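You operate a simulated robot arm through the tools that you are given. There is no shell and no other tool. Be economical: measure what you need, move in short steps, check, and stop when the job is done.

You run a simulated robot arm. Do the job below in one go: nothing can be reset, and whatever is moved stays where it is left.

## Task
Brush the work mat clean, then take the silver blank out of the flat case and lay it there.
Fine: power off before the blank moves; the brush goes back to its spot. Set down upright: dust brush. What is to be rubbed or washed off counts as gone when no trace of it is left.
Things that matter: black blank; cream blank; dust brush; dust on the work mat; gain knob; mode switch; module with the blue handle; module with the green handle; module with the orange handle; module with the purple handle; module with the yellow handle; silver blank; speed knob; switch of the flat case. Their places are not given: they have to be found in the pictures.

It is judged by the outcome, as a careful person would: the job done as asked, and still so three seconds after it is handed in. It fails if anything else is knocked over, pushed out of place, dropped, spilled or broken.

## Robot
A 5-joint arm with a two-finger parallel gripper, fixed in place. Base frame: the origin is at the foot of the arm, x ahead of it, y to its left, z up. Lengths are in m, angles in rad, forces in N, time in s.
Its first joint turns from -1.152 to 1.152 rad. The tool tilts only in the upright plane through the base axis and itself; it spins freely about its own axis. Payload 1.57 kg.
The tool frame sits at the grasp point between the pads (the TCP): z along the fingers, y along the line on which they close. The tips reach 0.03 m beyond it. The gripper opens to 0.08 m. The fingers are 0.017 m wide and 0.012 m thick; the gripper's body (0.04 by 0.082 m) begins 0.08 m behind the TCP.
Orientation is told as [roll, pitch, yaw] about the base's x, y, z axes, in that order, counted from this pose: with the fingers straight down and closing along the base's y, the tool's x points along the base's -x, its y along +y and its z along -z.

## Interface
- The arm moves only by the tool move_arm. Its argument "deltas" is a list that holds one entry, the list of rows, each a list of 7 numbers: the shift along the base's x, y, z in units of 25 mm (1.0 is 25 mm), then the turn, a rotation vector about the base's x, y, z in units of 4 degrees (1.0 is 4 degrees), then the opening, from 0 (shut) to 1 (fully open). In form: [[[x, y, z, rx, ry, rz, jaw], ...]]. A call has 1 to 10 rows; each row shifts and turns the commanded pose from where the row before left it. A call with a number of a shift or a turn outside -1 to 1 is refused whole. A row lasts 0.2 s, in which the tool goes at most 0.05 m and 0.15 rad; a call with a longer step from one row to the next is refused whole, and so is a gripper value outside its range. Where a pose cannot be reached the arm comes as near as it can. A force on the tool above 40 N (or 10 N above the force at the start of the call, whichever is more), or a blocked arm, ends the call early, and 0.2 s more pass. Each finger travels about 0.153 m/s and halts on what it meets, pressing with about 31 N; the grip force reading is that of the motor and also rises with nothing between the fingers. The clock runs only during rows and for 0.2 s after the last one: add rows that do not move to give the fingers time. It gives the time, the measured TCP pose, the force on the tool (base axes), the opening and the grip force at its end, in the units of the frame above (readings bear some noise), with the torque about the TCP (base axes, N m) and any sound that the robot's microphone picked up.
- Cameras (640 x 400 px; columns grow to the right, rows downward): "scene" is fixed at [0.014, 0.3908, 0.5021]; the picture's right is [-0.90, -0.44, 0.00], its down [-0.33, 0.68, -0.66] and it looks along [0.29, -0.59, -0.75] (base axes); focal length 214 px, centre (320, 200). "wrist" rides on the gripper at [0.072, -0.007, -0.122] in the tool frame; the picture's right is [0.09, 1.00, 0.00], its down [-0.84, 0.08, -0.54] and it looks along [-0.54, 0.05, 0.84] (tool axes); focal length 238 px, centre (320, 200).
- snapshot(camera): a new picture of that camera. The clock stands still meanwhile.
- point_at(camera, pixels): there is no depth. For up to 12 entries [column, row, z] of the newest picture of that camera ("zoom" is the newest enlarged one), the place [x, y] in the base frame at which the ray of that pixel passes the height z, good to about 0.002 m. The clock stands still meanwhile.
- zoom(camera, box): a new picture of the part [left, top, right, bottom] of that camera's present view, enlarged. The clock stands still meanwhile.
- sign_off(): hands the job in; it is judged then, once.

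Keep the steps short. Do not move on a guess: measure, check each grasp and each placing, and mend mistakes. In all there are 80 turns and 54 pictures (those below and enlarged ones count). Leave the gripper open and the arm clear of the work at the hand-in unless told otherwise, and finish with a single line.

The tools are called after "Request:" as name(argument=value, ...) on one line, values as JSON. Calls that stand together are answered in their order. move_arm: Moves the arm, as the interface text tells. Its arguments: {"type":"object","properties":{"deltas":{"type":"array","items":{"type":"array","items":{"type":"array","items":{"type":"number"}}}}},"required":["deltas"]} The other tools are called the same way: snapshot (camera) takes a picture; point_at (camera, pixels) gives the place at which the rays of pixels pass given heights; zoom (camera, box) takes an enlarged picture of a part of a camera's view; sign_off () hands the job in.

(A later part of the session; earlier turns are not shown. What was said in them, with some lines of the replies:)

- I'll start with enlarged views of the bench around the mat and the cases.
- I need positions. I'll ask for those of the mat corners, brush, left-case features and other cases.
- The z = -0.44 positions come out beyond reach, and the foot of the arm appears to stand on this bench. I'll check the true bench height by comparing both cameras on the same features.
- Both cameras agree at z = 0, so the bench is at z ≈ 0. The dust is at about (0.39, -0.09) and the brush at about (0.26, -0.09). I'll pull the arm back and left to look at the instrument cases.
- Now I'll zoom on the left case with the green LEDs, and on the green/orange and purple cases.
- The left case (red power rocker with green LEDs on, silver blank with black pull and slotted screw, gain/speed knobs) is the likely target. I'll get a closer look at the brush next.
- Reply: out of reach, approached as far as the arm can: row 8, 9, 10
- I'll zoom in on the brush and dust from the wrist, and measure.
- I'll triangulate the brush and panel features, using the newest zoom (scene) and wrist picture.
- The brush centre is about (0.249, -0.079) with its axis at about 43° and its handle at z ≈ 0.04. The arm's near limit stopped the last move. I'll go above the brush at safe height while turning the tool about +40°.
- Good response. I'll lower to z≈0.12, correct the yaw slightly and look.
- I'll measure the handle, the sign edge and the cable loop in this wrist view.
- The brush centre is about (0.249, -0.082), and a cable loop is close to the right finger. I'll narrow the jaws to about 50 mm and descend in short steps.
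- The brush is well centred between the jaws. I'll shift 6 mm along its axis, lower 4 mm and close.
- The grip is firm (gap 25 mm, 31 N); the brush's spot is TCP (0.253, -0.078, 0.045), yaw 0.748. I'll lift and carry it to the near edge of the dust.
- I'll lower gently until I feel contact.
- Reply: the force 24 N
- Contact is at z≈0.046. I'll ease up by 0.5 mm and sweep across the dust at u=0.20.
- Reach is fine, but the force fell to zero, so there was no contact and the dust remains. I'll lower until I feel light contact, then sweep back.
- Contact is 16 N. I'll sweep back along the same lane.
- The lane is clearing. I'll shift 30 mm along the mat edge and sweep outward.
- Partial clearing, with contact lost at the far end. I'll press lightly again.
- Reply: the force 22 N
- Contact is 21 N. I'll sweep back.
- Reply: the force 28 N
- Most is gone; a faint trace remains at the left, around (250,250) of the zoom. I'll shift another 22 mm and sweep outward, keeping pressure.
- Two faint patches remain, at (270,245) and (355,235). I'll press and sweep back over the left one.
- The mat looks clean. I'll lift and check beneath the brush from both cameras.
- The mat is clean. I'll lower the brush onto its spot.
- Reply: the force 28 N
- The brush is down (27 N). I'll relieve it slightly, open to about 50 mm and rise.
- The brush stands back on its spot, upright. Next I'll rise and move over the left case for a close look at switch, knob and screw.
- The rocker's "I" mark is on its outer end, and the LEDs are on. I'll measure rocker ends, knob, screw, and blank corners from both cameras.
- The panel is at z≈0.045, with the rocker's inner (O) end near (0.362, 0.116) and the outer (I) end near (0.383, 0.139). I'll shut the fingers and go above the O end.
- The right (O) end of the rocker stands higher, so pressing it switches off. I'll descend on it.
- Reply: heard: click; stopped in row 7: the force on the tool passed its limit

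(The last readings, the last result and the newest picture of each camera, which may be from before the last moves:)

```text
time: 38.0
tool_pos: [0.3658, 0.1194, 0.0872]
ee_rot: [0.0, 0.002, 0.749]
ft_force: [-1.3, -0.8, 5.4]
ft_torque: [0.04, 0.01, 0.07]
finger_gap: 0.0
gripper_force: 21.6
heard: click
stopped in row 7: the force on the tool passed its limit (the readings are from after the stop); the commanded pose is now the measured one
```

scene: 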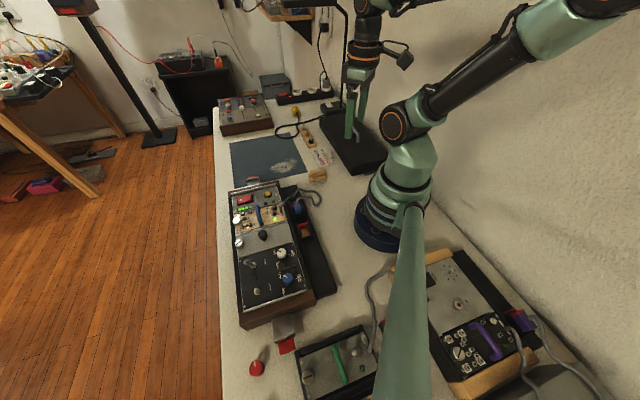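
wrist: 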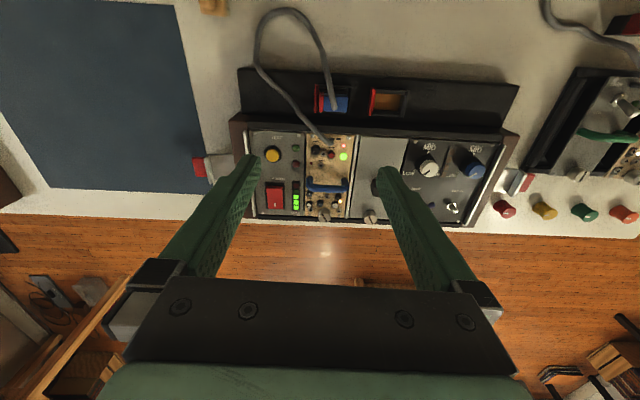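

A click was heard. I'll rise and look at the LEDs.

Request:
move_arm(deltas=[[[0, 0, 0.8, 0, 0, 0, 0], [0, 0, 0.8, 0, 0, 0, 0], [0, 0, 0.8, 0, 0, 0, 0]]])

Request:
zoom(camera="scene", box=[225, 165, 345, 265])

```text
time: 38.8
tool_pos: [0.3635, 0.1195, 0.1473]
ee_rot: [0.0, 0.002, 0.747]
ft_force: [0.4, 0.0, 0.2]
ft_torque: [0.0, 0.01, 0.01]
finger_gap: 0.0001
gripper_force: 21.3
```

```text
4.00 times, centred on (285, 215) of scene
```

zoom: 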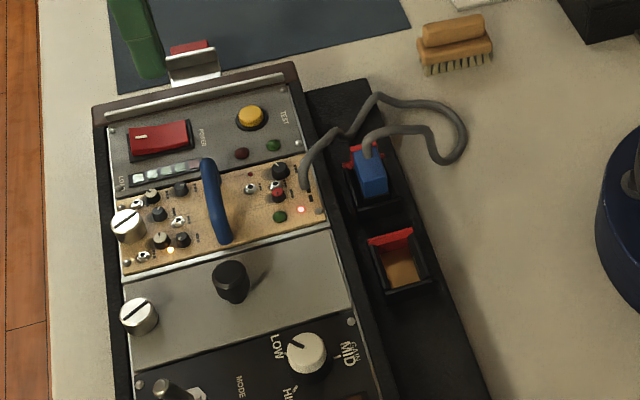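

The LOAD and green LEDs are off, so the power is off. I'll go above the blank's slotted screw (0.293, 0.244) with the fingers part-open and look.

Request:
move_arm(deltas=[[[-0.47, 0.83, 0, 0, 0, 0, 0.3], [-0.47, 0.83, 0, 0, 0, 0, 0.5], [-0.47, 0.83, 0, 0, 0, 0, 0.5], [-0.47, 0.83, 0, 0, 0, 0, 0.5], [-0.47, 0.83, 0, 0, 0, 0, 0.5], [-0.47, 0.83, -0.5, 0, 0, 0, 0.5]]])

Request:
zoom(camera="wrist", box=[220, 75, 420, 200])

```text
time: 40.1
tool_pos: [0.2934, 0.2429, 0.1338]
ee_rot: [0.0, 0.001, 0.746]
ft_force: [-1.2, 0.5, -0.7]
ft_torque: [0.02, -0.02, 0.0]
finger_gap: 0.0399
gripper_force: 0.0
```

```text
3.20 times, centred on (320, 138) of wrist
```

zoom: 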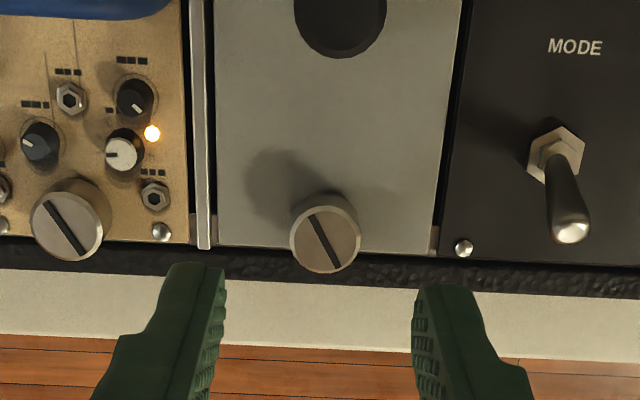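

The screw head is at zoom (325,235) and the slot runs diagonally. I'll measure the screw, knob and blank edges.

Request:
point_at(camera="zoom", pixels=[[325, 235, 0.06], [340, 22, 0.065], [340, 22, 0.07], [215, 247, 0.045], [437, 250, 0.045], [570, 225, 0.075]])

```text
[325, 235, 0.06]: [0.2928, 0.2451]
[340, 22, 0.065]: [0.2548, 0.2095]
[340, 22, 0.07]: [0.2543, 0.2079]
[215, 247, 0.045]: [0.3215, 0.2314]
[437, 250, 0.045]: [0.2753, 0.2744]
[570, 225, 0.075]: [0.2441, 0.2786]
```

I'll descend over the screw head until the tips are just above the panel, then close on it.

Request:
move_arm(deltas=[[[-0.02, 0.08, -0.8, 0, 0, 0, 0.5], [0, 0, -0.8, 0, 0, 0, 0.5], [0, 0, -0.3, 0, 0, 0, 0.5], [0, 0, -0.2, 0, 0, 0, 0.5], [0, 0, 0, 0, 0, 0, 0.3], [0, 0, 0, 0, 0, 0, 0.1], [0, 0, 0, 0, 0, 0, 0.1]]])

Request:
zoom(camera="wrist", box=[220, 75, 420, 200])

```text
time: 41.8
tool_pos: [0.2927, 0.2463, 0.0813]
ee_rot: [0.0, 0.001, 0.747]
ft_force: [-1.9, 2.5, -0.5]
ft_torque: [0.18, 0.1, -0.03]
finger_gap: 0.0166
gripper_force: 30.5
```

```text
3.20 times, centred on (320, 138) of wrist
```

zoom: 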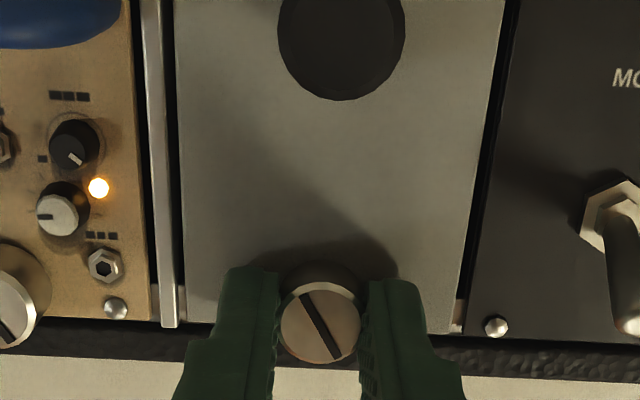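

The screw is gripped (16.6 mm). I'll turn it 40° counterclockwise, watching the torque.

Request:
move_arm(deltas=[[[0, 0, 0, 0, 0, 1, 0.1], [0, 0, 0, 0, 0, 1, 0.1], [0, 0, 0, 0, 0, 1, 0.1], [0, 0, 0, 0, 0, 1, 0.1], [0, 0, 0, 0, 0, 1, 0.1], [0, 0, 0, 0, 0, 1, 0.1], [0, 0, 0, 0, 0, 1, 0.1], [0, 0, 0, 0, 0, 1, 0.1], [0, 0, 0, 0, 0, 1, 0.1], [0, 0, 0, 0, 0, 1, 0.1]]])

```text
time: 44.0
tool_pos: [0.2945, 0.2457, 0.0828]
ee_rot: [0.0, -0.001, 1.445]
ft_force: [0.6, -0.3, 2.4]
ft_torque: [-0.31, 0.18, 0.0]
finger_gap: 0.0167
gripper_force: 30.6
```

No resistance, and z rose by 1.5 mm as if it were unscrewing. I'll turn another 40°.

Request:
move_arm(deltas=[[[0, 0, 0, 0, 0, 1, 0.1], [0, 0, 0, 0, 0, 1, 0.1], [0, 0, 0, 0, 0, 1, 0.1], [0, 0, 0, 0, 0, 1, 0.1], [0, 0, 0, 0, 0, 1, 0.1], [0, 0, 0, 0, 0, 1, 0.1], [0, 0, 0, 0, 0, 1, 0.1], [0, 0, 0, 0, 0, 1, 0.1], [0, 0, 0, 0, 0, 1, 0.1], [0, 0, 0, 0, 0, 1, 0.1]]])

Request:
zoom(camera="scene", box=[225, 200, 305, 260])

```text
time: 46.1
tool_pos: [0.2941, 0.2444, 0.0807]
ee_rot: [0.002, 0.0, 2.145]
ft_force: [1.8, 1.2, 2.9]
ft_torque: [-0.12, 0.15, 0.01]
finger_gap: 0.0167
gripper_force: 31.2
```

```text
6.67 times, centred on (265, 230) of scene
```

zoom: 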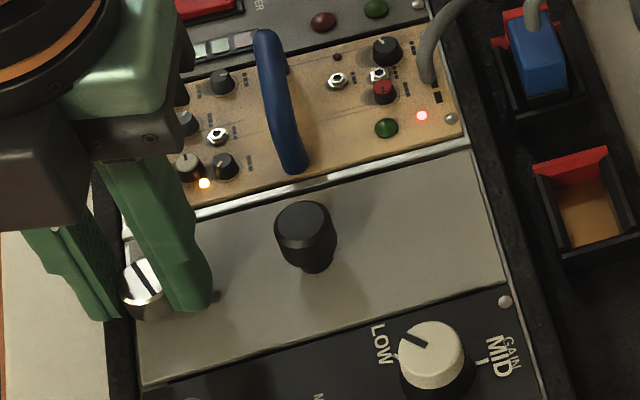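

The slot has visibly turned about 80°. I'll turn further, to look for a stop.

Request:
move_arm(deltas=[[[0, 0, 0, 0, 0, 1, 0.1], [0, 0, 0, 0, 0, 1, 0.1], [0, 0, 0, 0, 0, 1, 0.1], [0, 0, 0, 0, 0, 1, 0.1], [0, 0, 0, 0, 0, 1, 0.1], [0, 0, 0, 0, 0, 1, 0.1]]])

```text
time: 47.5
tool_pos: [0.2918, 0.2457, 0.0817]
ee_rot: [-0.001, 0.0, 2.564]
ft_force: [0.9, -0.2, 1.5]
ft_torque: [0.01, 0.0, 0.03]
finger_gap: 0.0168
gripper_force: 31.6
```

No stop yet at about 104°. I'll continue another 40°.

Request:
move_arm(deltas=[[[0, 0, 0, 0, 0, 1, 0.1], [0, 0, 0, 0, 0, 1, 0.1], [0, 0, 0, 0, 0, 1, 0.1], [0, 0, 0, 0, 0, 1, 0.1], [0, 0, 0, 0, 0, 1, 0.1], [0, 0, 0, 0, 0, 1, 0.1], [0, 0, 0, 0, 0, 1, 0.1], [0, 0, 0, 0, 0, 1, 0.1], [0, 0, 0, 0, 0, 1, 0.1], [0, 0, 0, 0, 0, 1, 0.1]]])

Request:
zoom(camera="scene", box=[225, 200, 305, 260])

```text
time: 49.8
tool_pos: [0.2934, 0.2449, 0.0821]
ee_rot: [-0.001, -0.002, -3.021]
ft_force: [0.9, 0.3, 1.8]
ft_torque: [-0.12, 0.09, 0.02]
finger_gap: 0.0166
gripper_force: 31.1
```

```text
6.67 times, centred on (265, 230) of scene
```

zoom: 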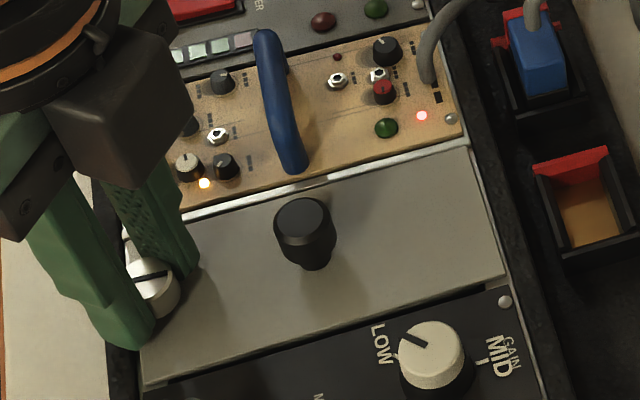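

Still free. I'll release, rise, turn back so the fingers close along the blank's long axis, and hover over the black knob to test a pull.

Request:
move_arm(deltas=[[[0, 0, 0, 0, 0, 0, 0.4], [0, 0, 0, 0, 0, 0, 0.5], [0, 0, 0.8, 0, 0, 0, 0.5], [0, 0, 0.8, 0, 0, -1, 0.5], [0, 0, 0.4, 0, 0, -1, 0.6], [-0.4, -0.37, 0, 0, 0, -1, 0.6], [-0.4, -0.37, 0, 0, 0, -1, 0.6], [-0.4, -0.37, 0, 0, 0, -1, 0.6], [-0.36, -0.37, 0, 0, 0, -1, 0.6], [0, 0, 0, 0, 0, -1, 0.6]]])

Request:
move_arm(deltas=[[[0, 0, 0, 0, 0, -1, 0.6], [0, 0, 0, 0, 0, -1, 0.6], [0, 0, 0, 0, 0, -1, 0.6], [0, 0, 0, 0, 0, -1, 0.6], [0, 0, 0, 0, 0, -1, 0.6], [0, 0, 0, 0, 0, -1, 0.6], [0, 0, 0, 0, 0, -0.5, 0.6]]])

Request:
snapshot(camera="wrist")

```text
time: 52.0
tool_pos: [0.255, 0.2088, 0.1317]
ee_rot: [0.0, -0.001, 2.768]
ft_force: [0.3, -0.5, 0.8]
ft_torque: [0.02, -0.01, 0.02]
finger_gap: 0.0483
gripper_force: 0.1
```

```text
time: 53.5
tool_pos: [0.2543, 0.2091, 0.1319]
ee_rot: [0.0, -0.001, 2.318]
ft_force: [0.7, 0.7, -0.3]
ft_torque: [0.0, 0.01, -0.02]
finger_gap: 0.0481
gripper_force: 0.1
```

```text
12 pictures are left
```

wrist: 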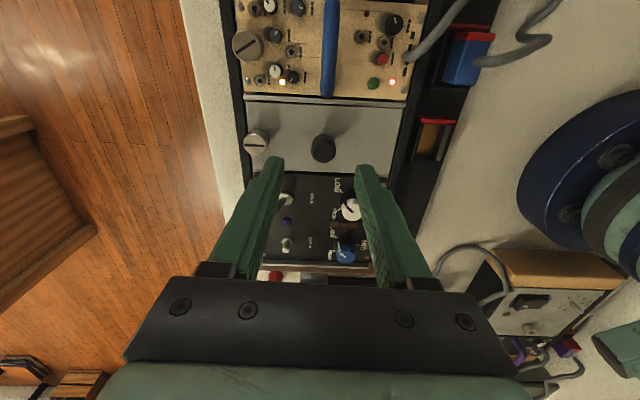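

The knob is at (322,148), nearly aligned. I'll check its position.

Request:
point_at(camera="wrist", pixels=[[322, 147, 0.068], [256, 141, 0.06], [246, 97, 0.045], [405, 106, 0.045]])

```text
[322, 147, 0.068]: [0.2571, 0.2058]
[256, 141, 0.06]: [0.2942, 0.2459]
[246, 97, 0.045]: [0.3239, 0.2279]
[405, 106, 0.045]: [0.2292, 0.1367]
```

I'll descend on the knob, close, and pull gently by 4 mm.

Request:
move_arm(deltas=[[[0.06, -0.12, -0.8, 0, 0, 0, 0.6], [0, 0, -0.8, 0, 0, 0, 0.6], [0, 0, -0.4, 0, 0, 0, 0.6], [0, 0, 0, 0, 0, 0, 0.4], [0, 0, 0, 0, 0, 0, 0.1], [0, 0, 0, 0, 0, 0, 0.1], [0, 0, 0.08, 0, 0, 0, 0.1], [0, 0, 0.08, 0, 0, 0, 0.1]]])

```text
time: 55.4
tool_pos: [0.2554, 0.2063, 0.0849]
ee_rot: [0.002, 0.001, 2.318]
ft_force: [0.6, 1.0, 0.1]
ft_torque: [0.06, -0.04, 0.0]
finger_gap: 0.0186
gripper_force: 31.0
```

Knob is gripped (18.6 mm) and there's no resistance. I'll lift another 12 mm and look.

Request:
move_arm(deltas=[[[0, 0, 0.16, 0, 0, 0, 0.1], [0, 0, 0.16, 0, 0, 0, 0.1], [0, 0, 0.16, 0, 0, 0, 0.1]]])

Request:
zoom(camera="scene", box=[225, 190, 325, 265])

```text
time: 56.1
tool_pos: [0.257, 0.2049, 0.098]
ee_rot: [0.0, -0.001, 2.317]
ft_force: [0.4, -0.6, -0.6]
ft_torque: [-0.03, -0.02, 0.04]
finger_gap: 0.0185
gripper_force: 31.4
```

```text
5.33 times, centred on (275, 228) of scene
```

zoom: 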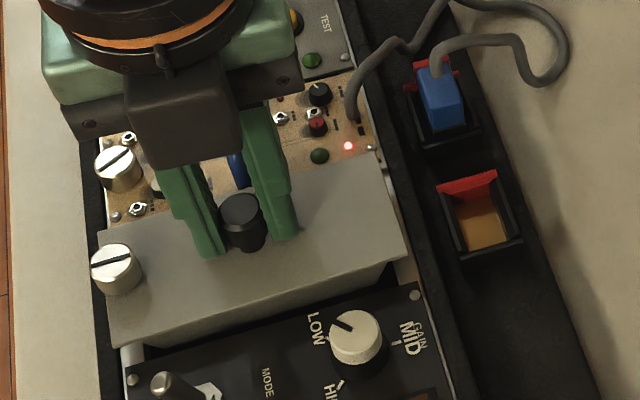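

The silver blank is free and rising. I'll continue straight up.

Request:
move_arm(deltas=[[[0, 0, 0.4, 0, 0, 0, 0.1], [0, 0, 0.4, 0, 0, 0, 0.1], [0, 0, 0.4, 0, 0, 0, 0.1], [0, 0, 0.6, 0, 0, 0, 0.1], [0, 0, 0.8, 0, 0, 0, 0.1], [0, 0, 0.8, 0, 0, 0, 0.1]]])

Request:
zoom(camera="scene", box=[205, 150, 365, 270])

```text
time: 57.5
tool_pos: [0.2568, 0.2056, 0.1826]
ee_rot: [-0.001, -0.002, 2.318]
ft_force: [0.9, -0.2, -0.9]
ft_torque: [-0.02, 0.02, -0.01]
finger_gap: 0.0184
gripper_force: 31.5
```

```text
3.33 times, centred on (285, 210) of scene
```

zoom: 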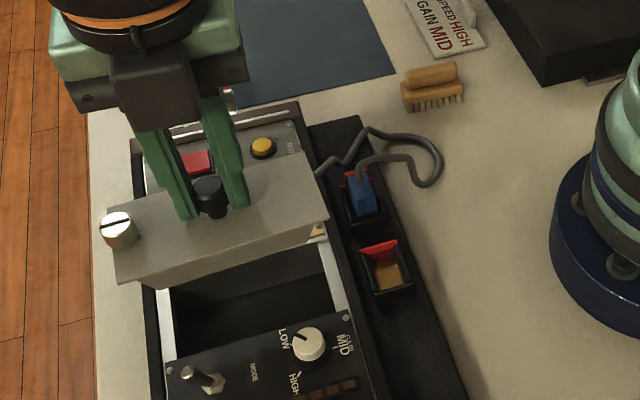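

The blank is fully out, with a body about 20-30 mm deep. I'll raise slightly and carry it toward the mat at (0.421, -0.10).

Request:
move_arm(deltas=[[[0, 0, 0.6, 0, 0, 0, 0.1], [0.47, -0.87, 0.1, 0, 0, 0, 0.1], [0.47, -0.87, 0, 0, 0, 0, 0.1], [0.47, -0.87, 0, 0, 0, 0, 0.1], [0.47, -0.87, 0, 0, 0, 0, 0.1], [0.47, -0.87, 0, 0, 0, 0, 0.1], [0.47, -0.87, 0, 0, 0, 0, 0.1], [0.47, -0.87, 0, 0, 0, 0, 0.1], [0.47, -0.87, 0, 0, 0, 0, 0.1], [0.47, -0.87, 0, 0, 0, 0, 0.1]]])

Request:
move_arm(deltas=[[[0.47, -0.87, 0, 0, 0, 0, 0.1], [0.47, -0.87, 0, 0, 0, 0, 0.1], [0.47, -0.87, 0, 0, 0, 0, 0.1], [0.47, -0.87, 0, 0, 0, 0, 0.1], [0.45, -0.9, 0, 0, 0, 0, 0.1], [0, 0, -0.8, 0, 0, 0, 0.1], [0, 0, -0.8, 0, 0, 0, 0.1], [0, 0, -0.8, 0, 0, 0, 0.1]]])

Request:
zoom(camera="scene", box=[205, 110, 365, 210])

```text
time: 59.8
tool_pos: [0.3633, 0.0082, 0.2002]
ee_rot: [0.0, -0.001, 2.317]
ft_force: [0.2, 0.0, -0.9]
ft_torque: [0.01, -0.01, 0.01]
finger_gap: 0.0184
gripper_force: 31.0
```

```text
time: 61.5
tool_pos: [0.4213, -0.1018, 0.1407]
ee_rot: [0.001, 0.0, 2.318]
ft_force: [0.5, 0.7, -0.8]
ft_torque: [0.02, 0.02, 0.01]
finger_gap: 0.0184
gripper_force: 31.3
```

```text
4.00 times, centred on (285, 160) of scene
```

zoom: 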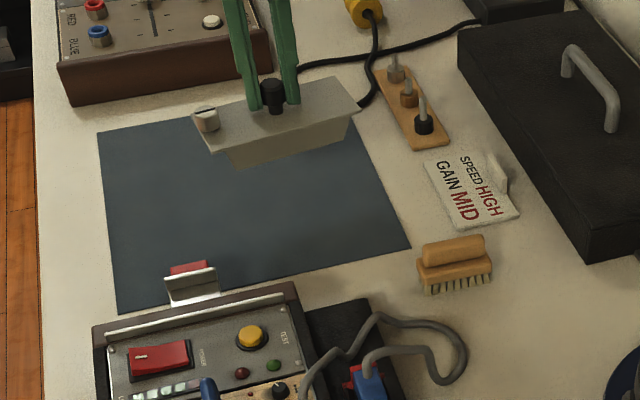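

The blank is level above the mat. I'll lower it in decreasing steps until contact.

Request:
move_arm(deltas=[[[0, 0, -0.6, 0, 0, 0, 0.1], [0, 0, -0.6, 0, 0, 0, 0.1], [0, 0, -0.6, 0, 0, 0, 0.1], [0, 0, -0.3, 0, 0, 0, 0.1], [0, 0, -0.2, 0, 0, 0, 0.1]]])

Request:
zoom(camera="scene", box=[225, 120, 345, 195])

```text
time: 62.8
tool_pos: [0.4208, -0.1001, 0.0829]
ee_rot: [0.0, -0.001, 2.318]
ft_force: [-0.4, -0.4, 0.3]
ft_torque: [-0.01, -0.01, -0.03]
finger_gap: 0.0186
gripper_force: 30.9
```

```text
5.33 times, centred on (285, 158) of scene
```

zoom: 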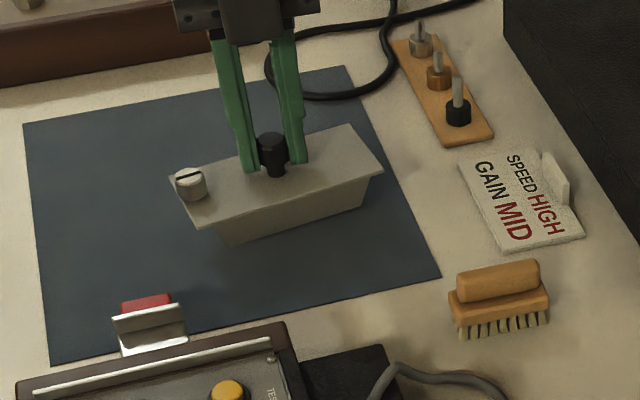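

Request:
move_arm(deltas=[[[0, 0, -0.12, 0, 0, 0, 0.1], [0, 0, -0.12, 0, 0, 0, 0.1], [0, 0, -0.08, 0, 0, 0, 0.1], [0, 0, -0.08, 0, 0, 0, 0.1]]])

```text
time: 63.8
tool_pos: [0.4206, -0.1007, 0.0724]
ee_rot: [0.001, 0.003, 2.318]
ft_force: [0.4, -0.3, -0.8]
ft_torque: [0.02, -0.01, 0.01]
finger_gap: 0.0183
gripper_force: 30.9
```

No contact yet. I'll continue in 2 mm steps.

Request:
move_arm(deltas=[[[0, 0, -0.08, 0, 0, 0, 0.1], [0, 0, -0.08, 0, 0, 0, 0.1]]])

Request:
move_arm(deltas=[[[0, 0, -0.06, 0, 0, 0, 0.1], [0, 0, -0.06, 0, 0, 0, 0.1]]])

```text
time: 64.3
tool_pos: [0.4204, -0.1011, 0.0689]
ee_rot: [0.001, 0.001, 2.318]
ft_force: [0.4, 1.1, -0.1]
ft_torque: [0.01, 0.0, 0.01]
finger_gap: 0.0184
gripper_force: 31.1
```

```text
time: 65.0
tool_pos: [0.4201, -0.0998, 0.0655]
ee_rot: [-0.001, -0.001, 2.319]
ft_force: [0.0, -0.8, -1.2]
ft_torque: [0.03, -0.01, 0.04]
finger_gap: 0.0182
gripper_force: 31.4
```

Request:
move_arm(deltas=[[[0, 0, -0.06, 0, 0, 0, 0.1], [0, 0, -0.06, 0, 0, 0, 0.1]]])

Request:
zoom(camera="scene", box=[240, 130, 320, 180])

```text
time: 65.5
tool_pos: [0.4207, -0.1, 0.0635]
ee_rot: [-0.001, 0.002, 2.317]
ft_force: [-9.2, 1.0, 24.5]
ft_torque: [0.0, 0.26, -0.08]
finger_gap: 0.0186
gripper_force: 30.5
```

```text
8.00 times, centred on (280, 155) of scene
```

zoom: 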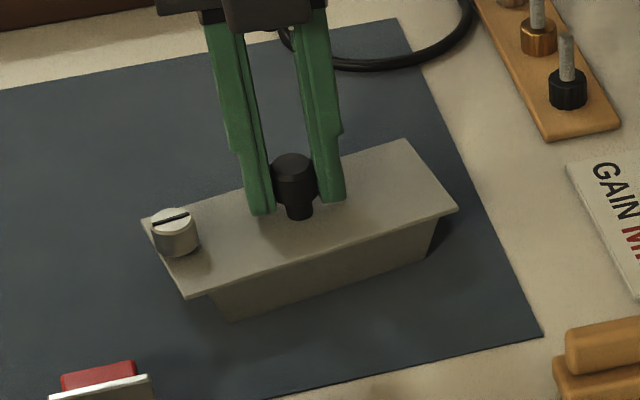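

Contact (24 N), and the blank sits flat and wholly on the mat. I'll ease off, open and rise.

Request:
move_arm(deltas=[[[0, 0, 0.03, 0, 0, 0, 0.1], [0, 0, 0, 0, 0, 0, 0.3], [0, 0, 0, 0, 0, 0, 0.55], [0, 0, 0, 0, 0, 0, 0.55], [0, 0, 0.8, 0, 0, 0, 0.55], [0, 0, 0.9, 0, 0, 0, 0.6], [0, 0, 0.9, 0, 0, 0, 0.8], [0, 0, 0.9, 0, 0, 0, 1], [0, 0, 0.9, 0, 0, 0, 1], [0, 0, 0.9, 0, 0, 0, 1]]])

Request:
move_arm(deltas=[[[-0.9, 0, 0.5, 0, 0, 0, 1], [-0.9, 0, 0.5, 0, 0, 0, 1], [-0.9, 0, 0.5, 0, 0, 0, 1], [-0.9, 0, 0.5, 0, 0, 0, 1], [-0.5, 0, 0.5, 0, 0, 0, 1]]])

Request:
snapshot(camera="scene")

Request:
zoom(camera="scene", box=[220, 110, 360, 330])

```text
time: 67.8
tool_pos: [0.4214, -0.0997, 0.1957]
ee_rot: [0.001, 0.0, 2.317]
ft_force: [-0.1, 0.5, 0.4]
ft_torque: [0.01, 0.04, 0.03]
finger_gap: 0.0797
gripper_force: 0.1
```

```text
time: 69.0
tool_pos: [0.3175, -0.0994, 0.2578]
ee_rot: [0.001, 0.0, 2.317]
ft_force: [-0.2, 0.4, 0.7]
ft_torque: [-0.01, -0.01, -0.01]
finger_gap: 0.0799
gripper_force: 0.1
```

```text
6 pictures are left
```

scene: 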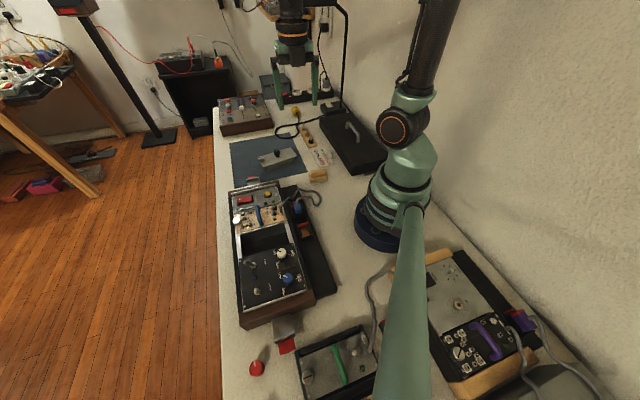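

```text
1.82 times, centred on (290, 220) of scene
```

zoom: 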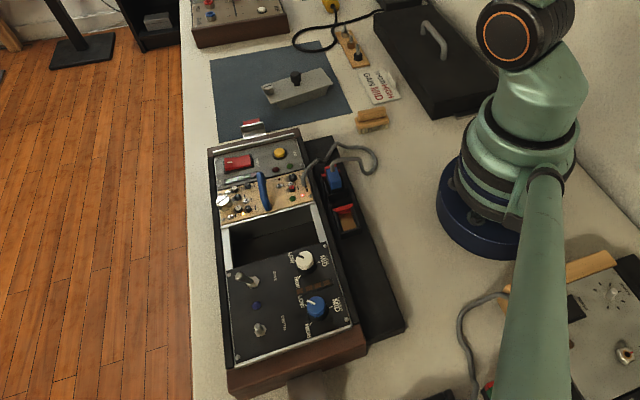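

The mat is clean with the silver blank on it, the power is off, the brush is back and upright, and the arm is clear with the gripper open. I'm handing in.

Request:
sign_off()

```text
The job is handed in.
```

The mat is brushed clean, the flat case was switched off before the silver blank moved, the blank lies on the mat, and the dust brush is back upright on its spot.
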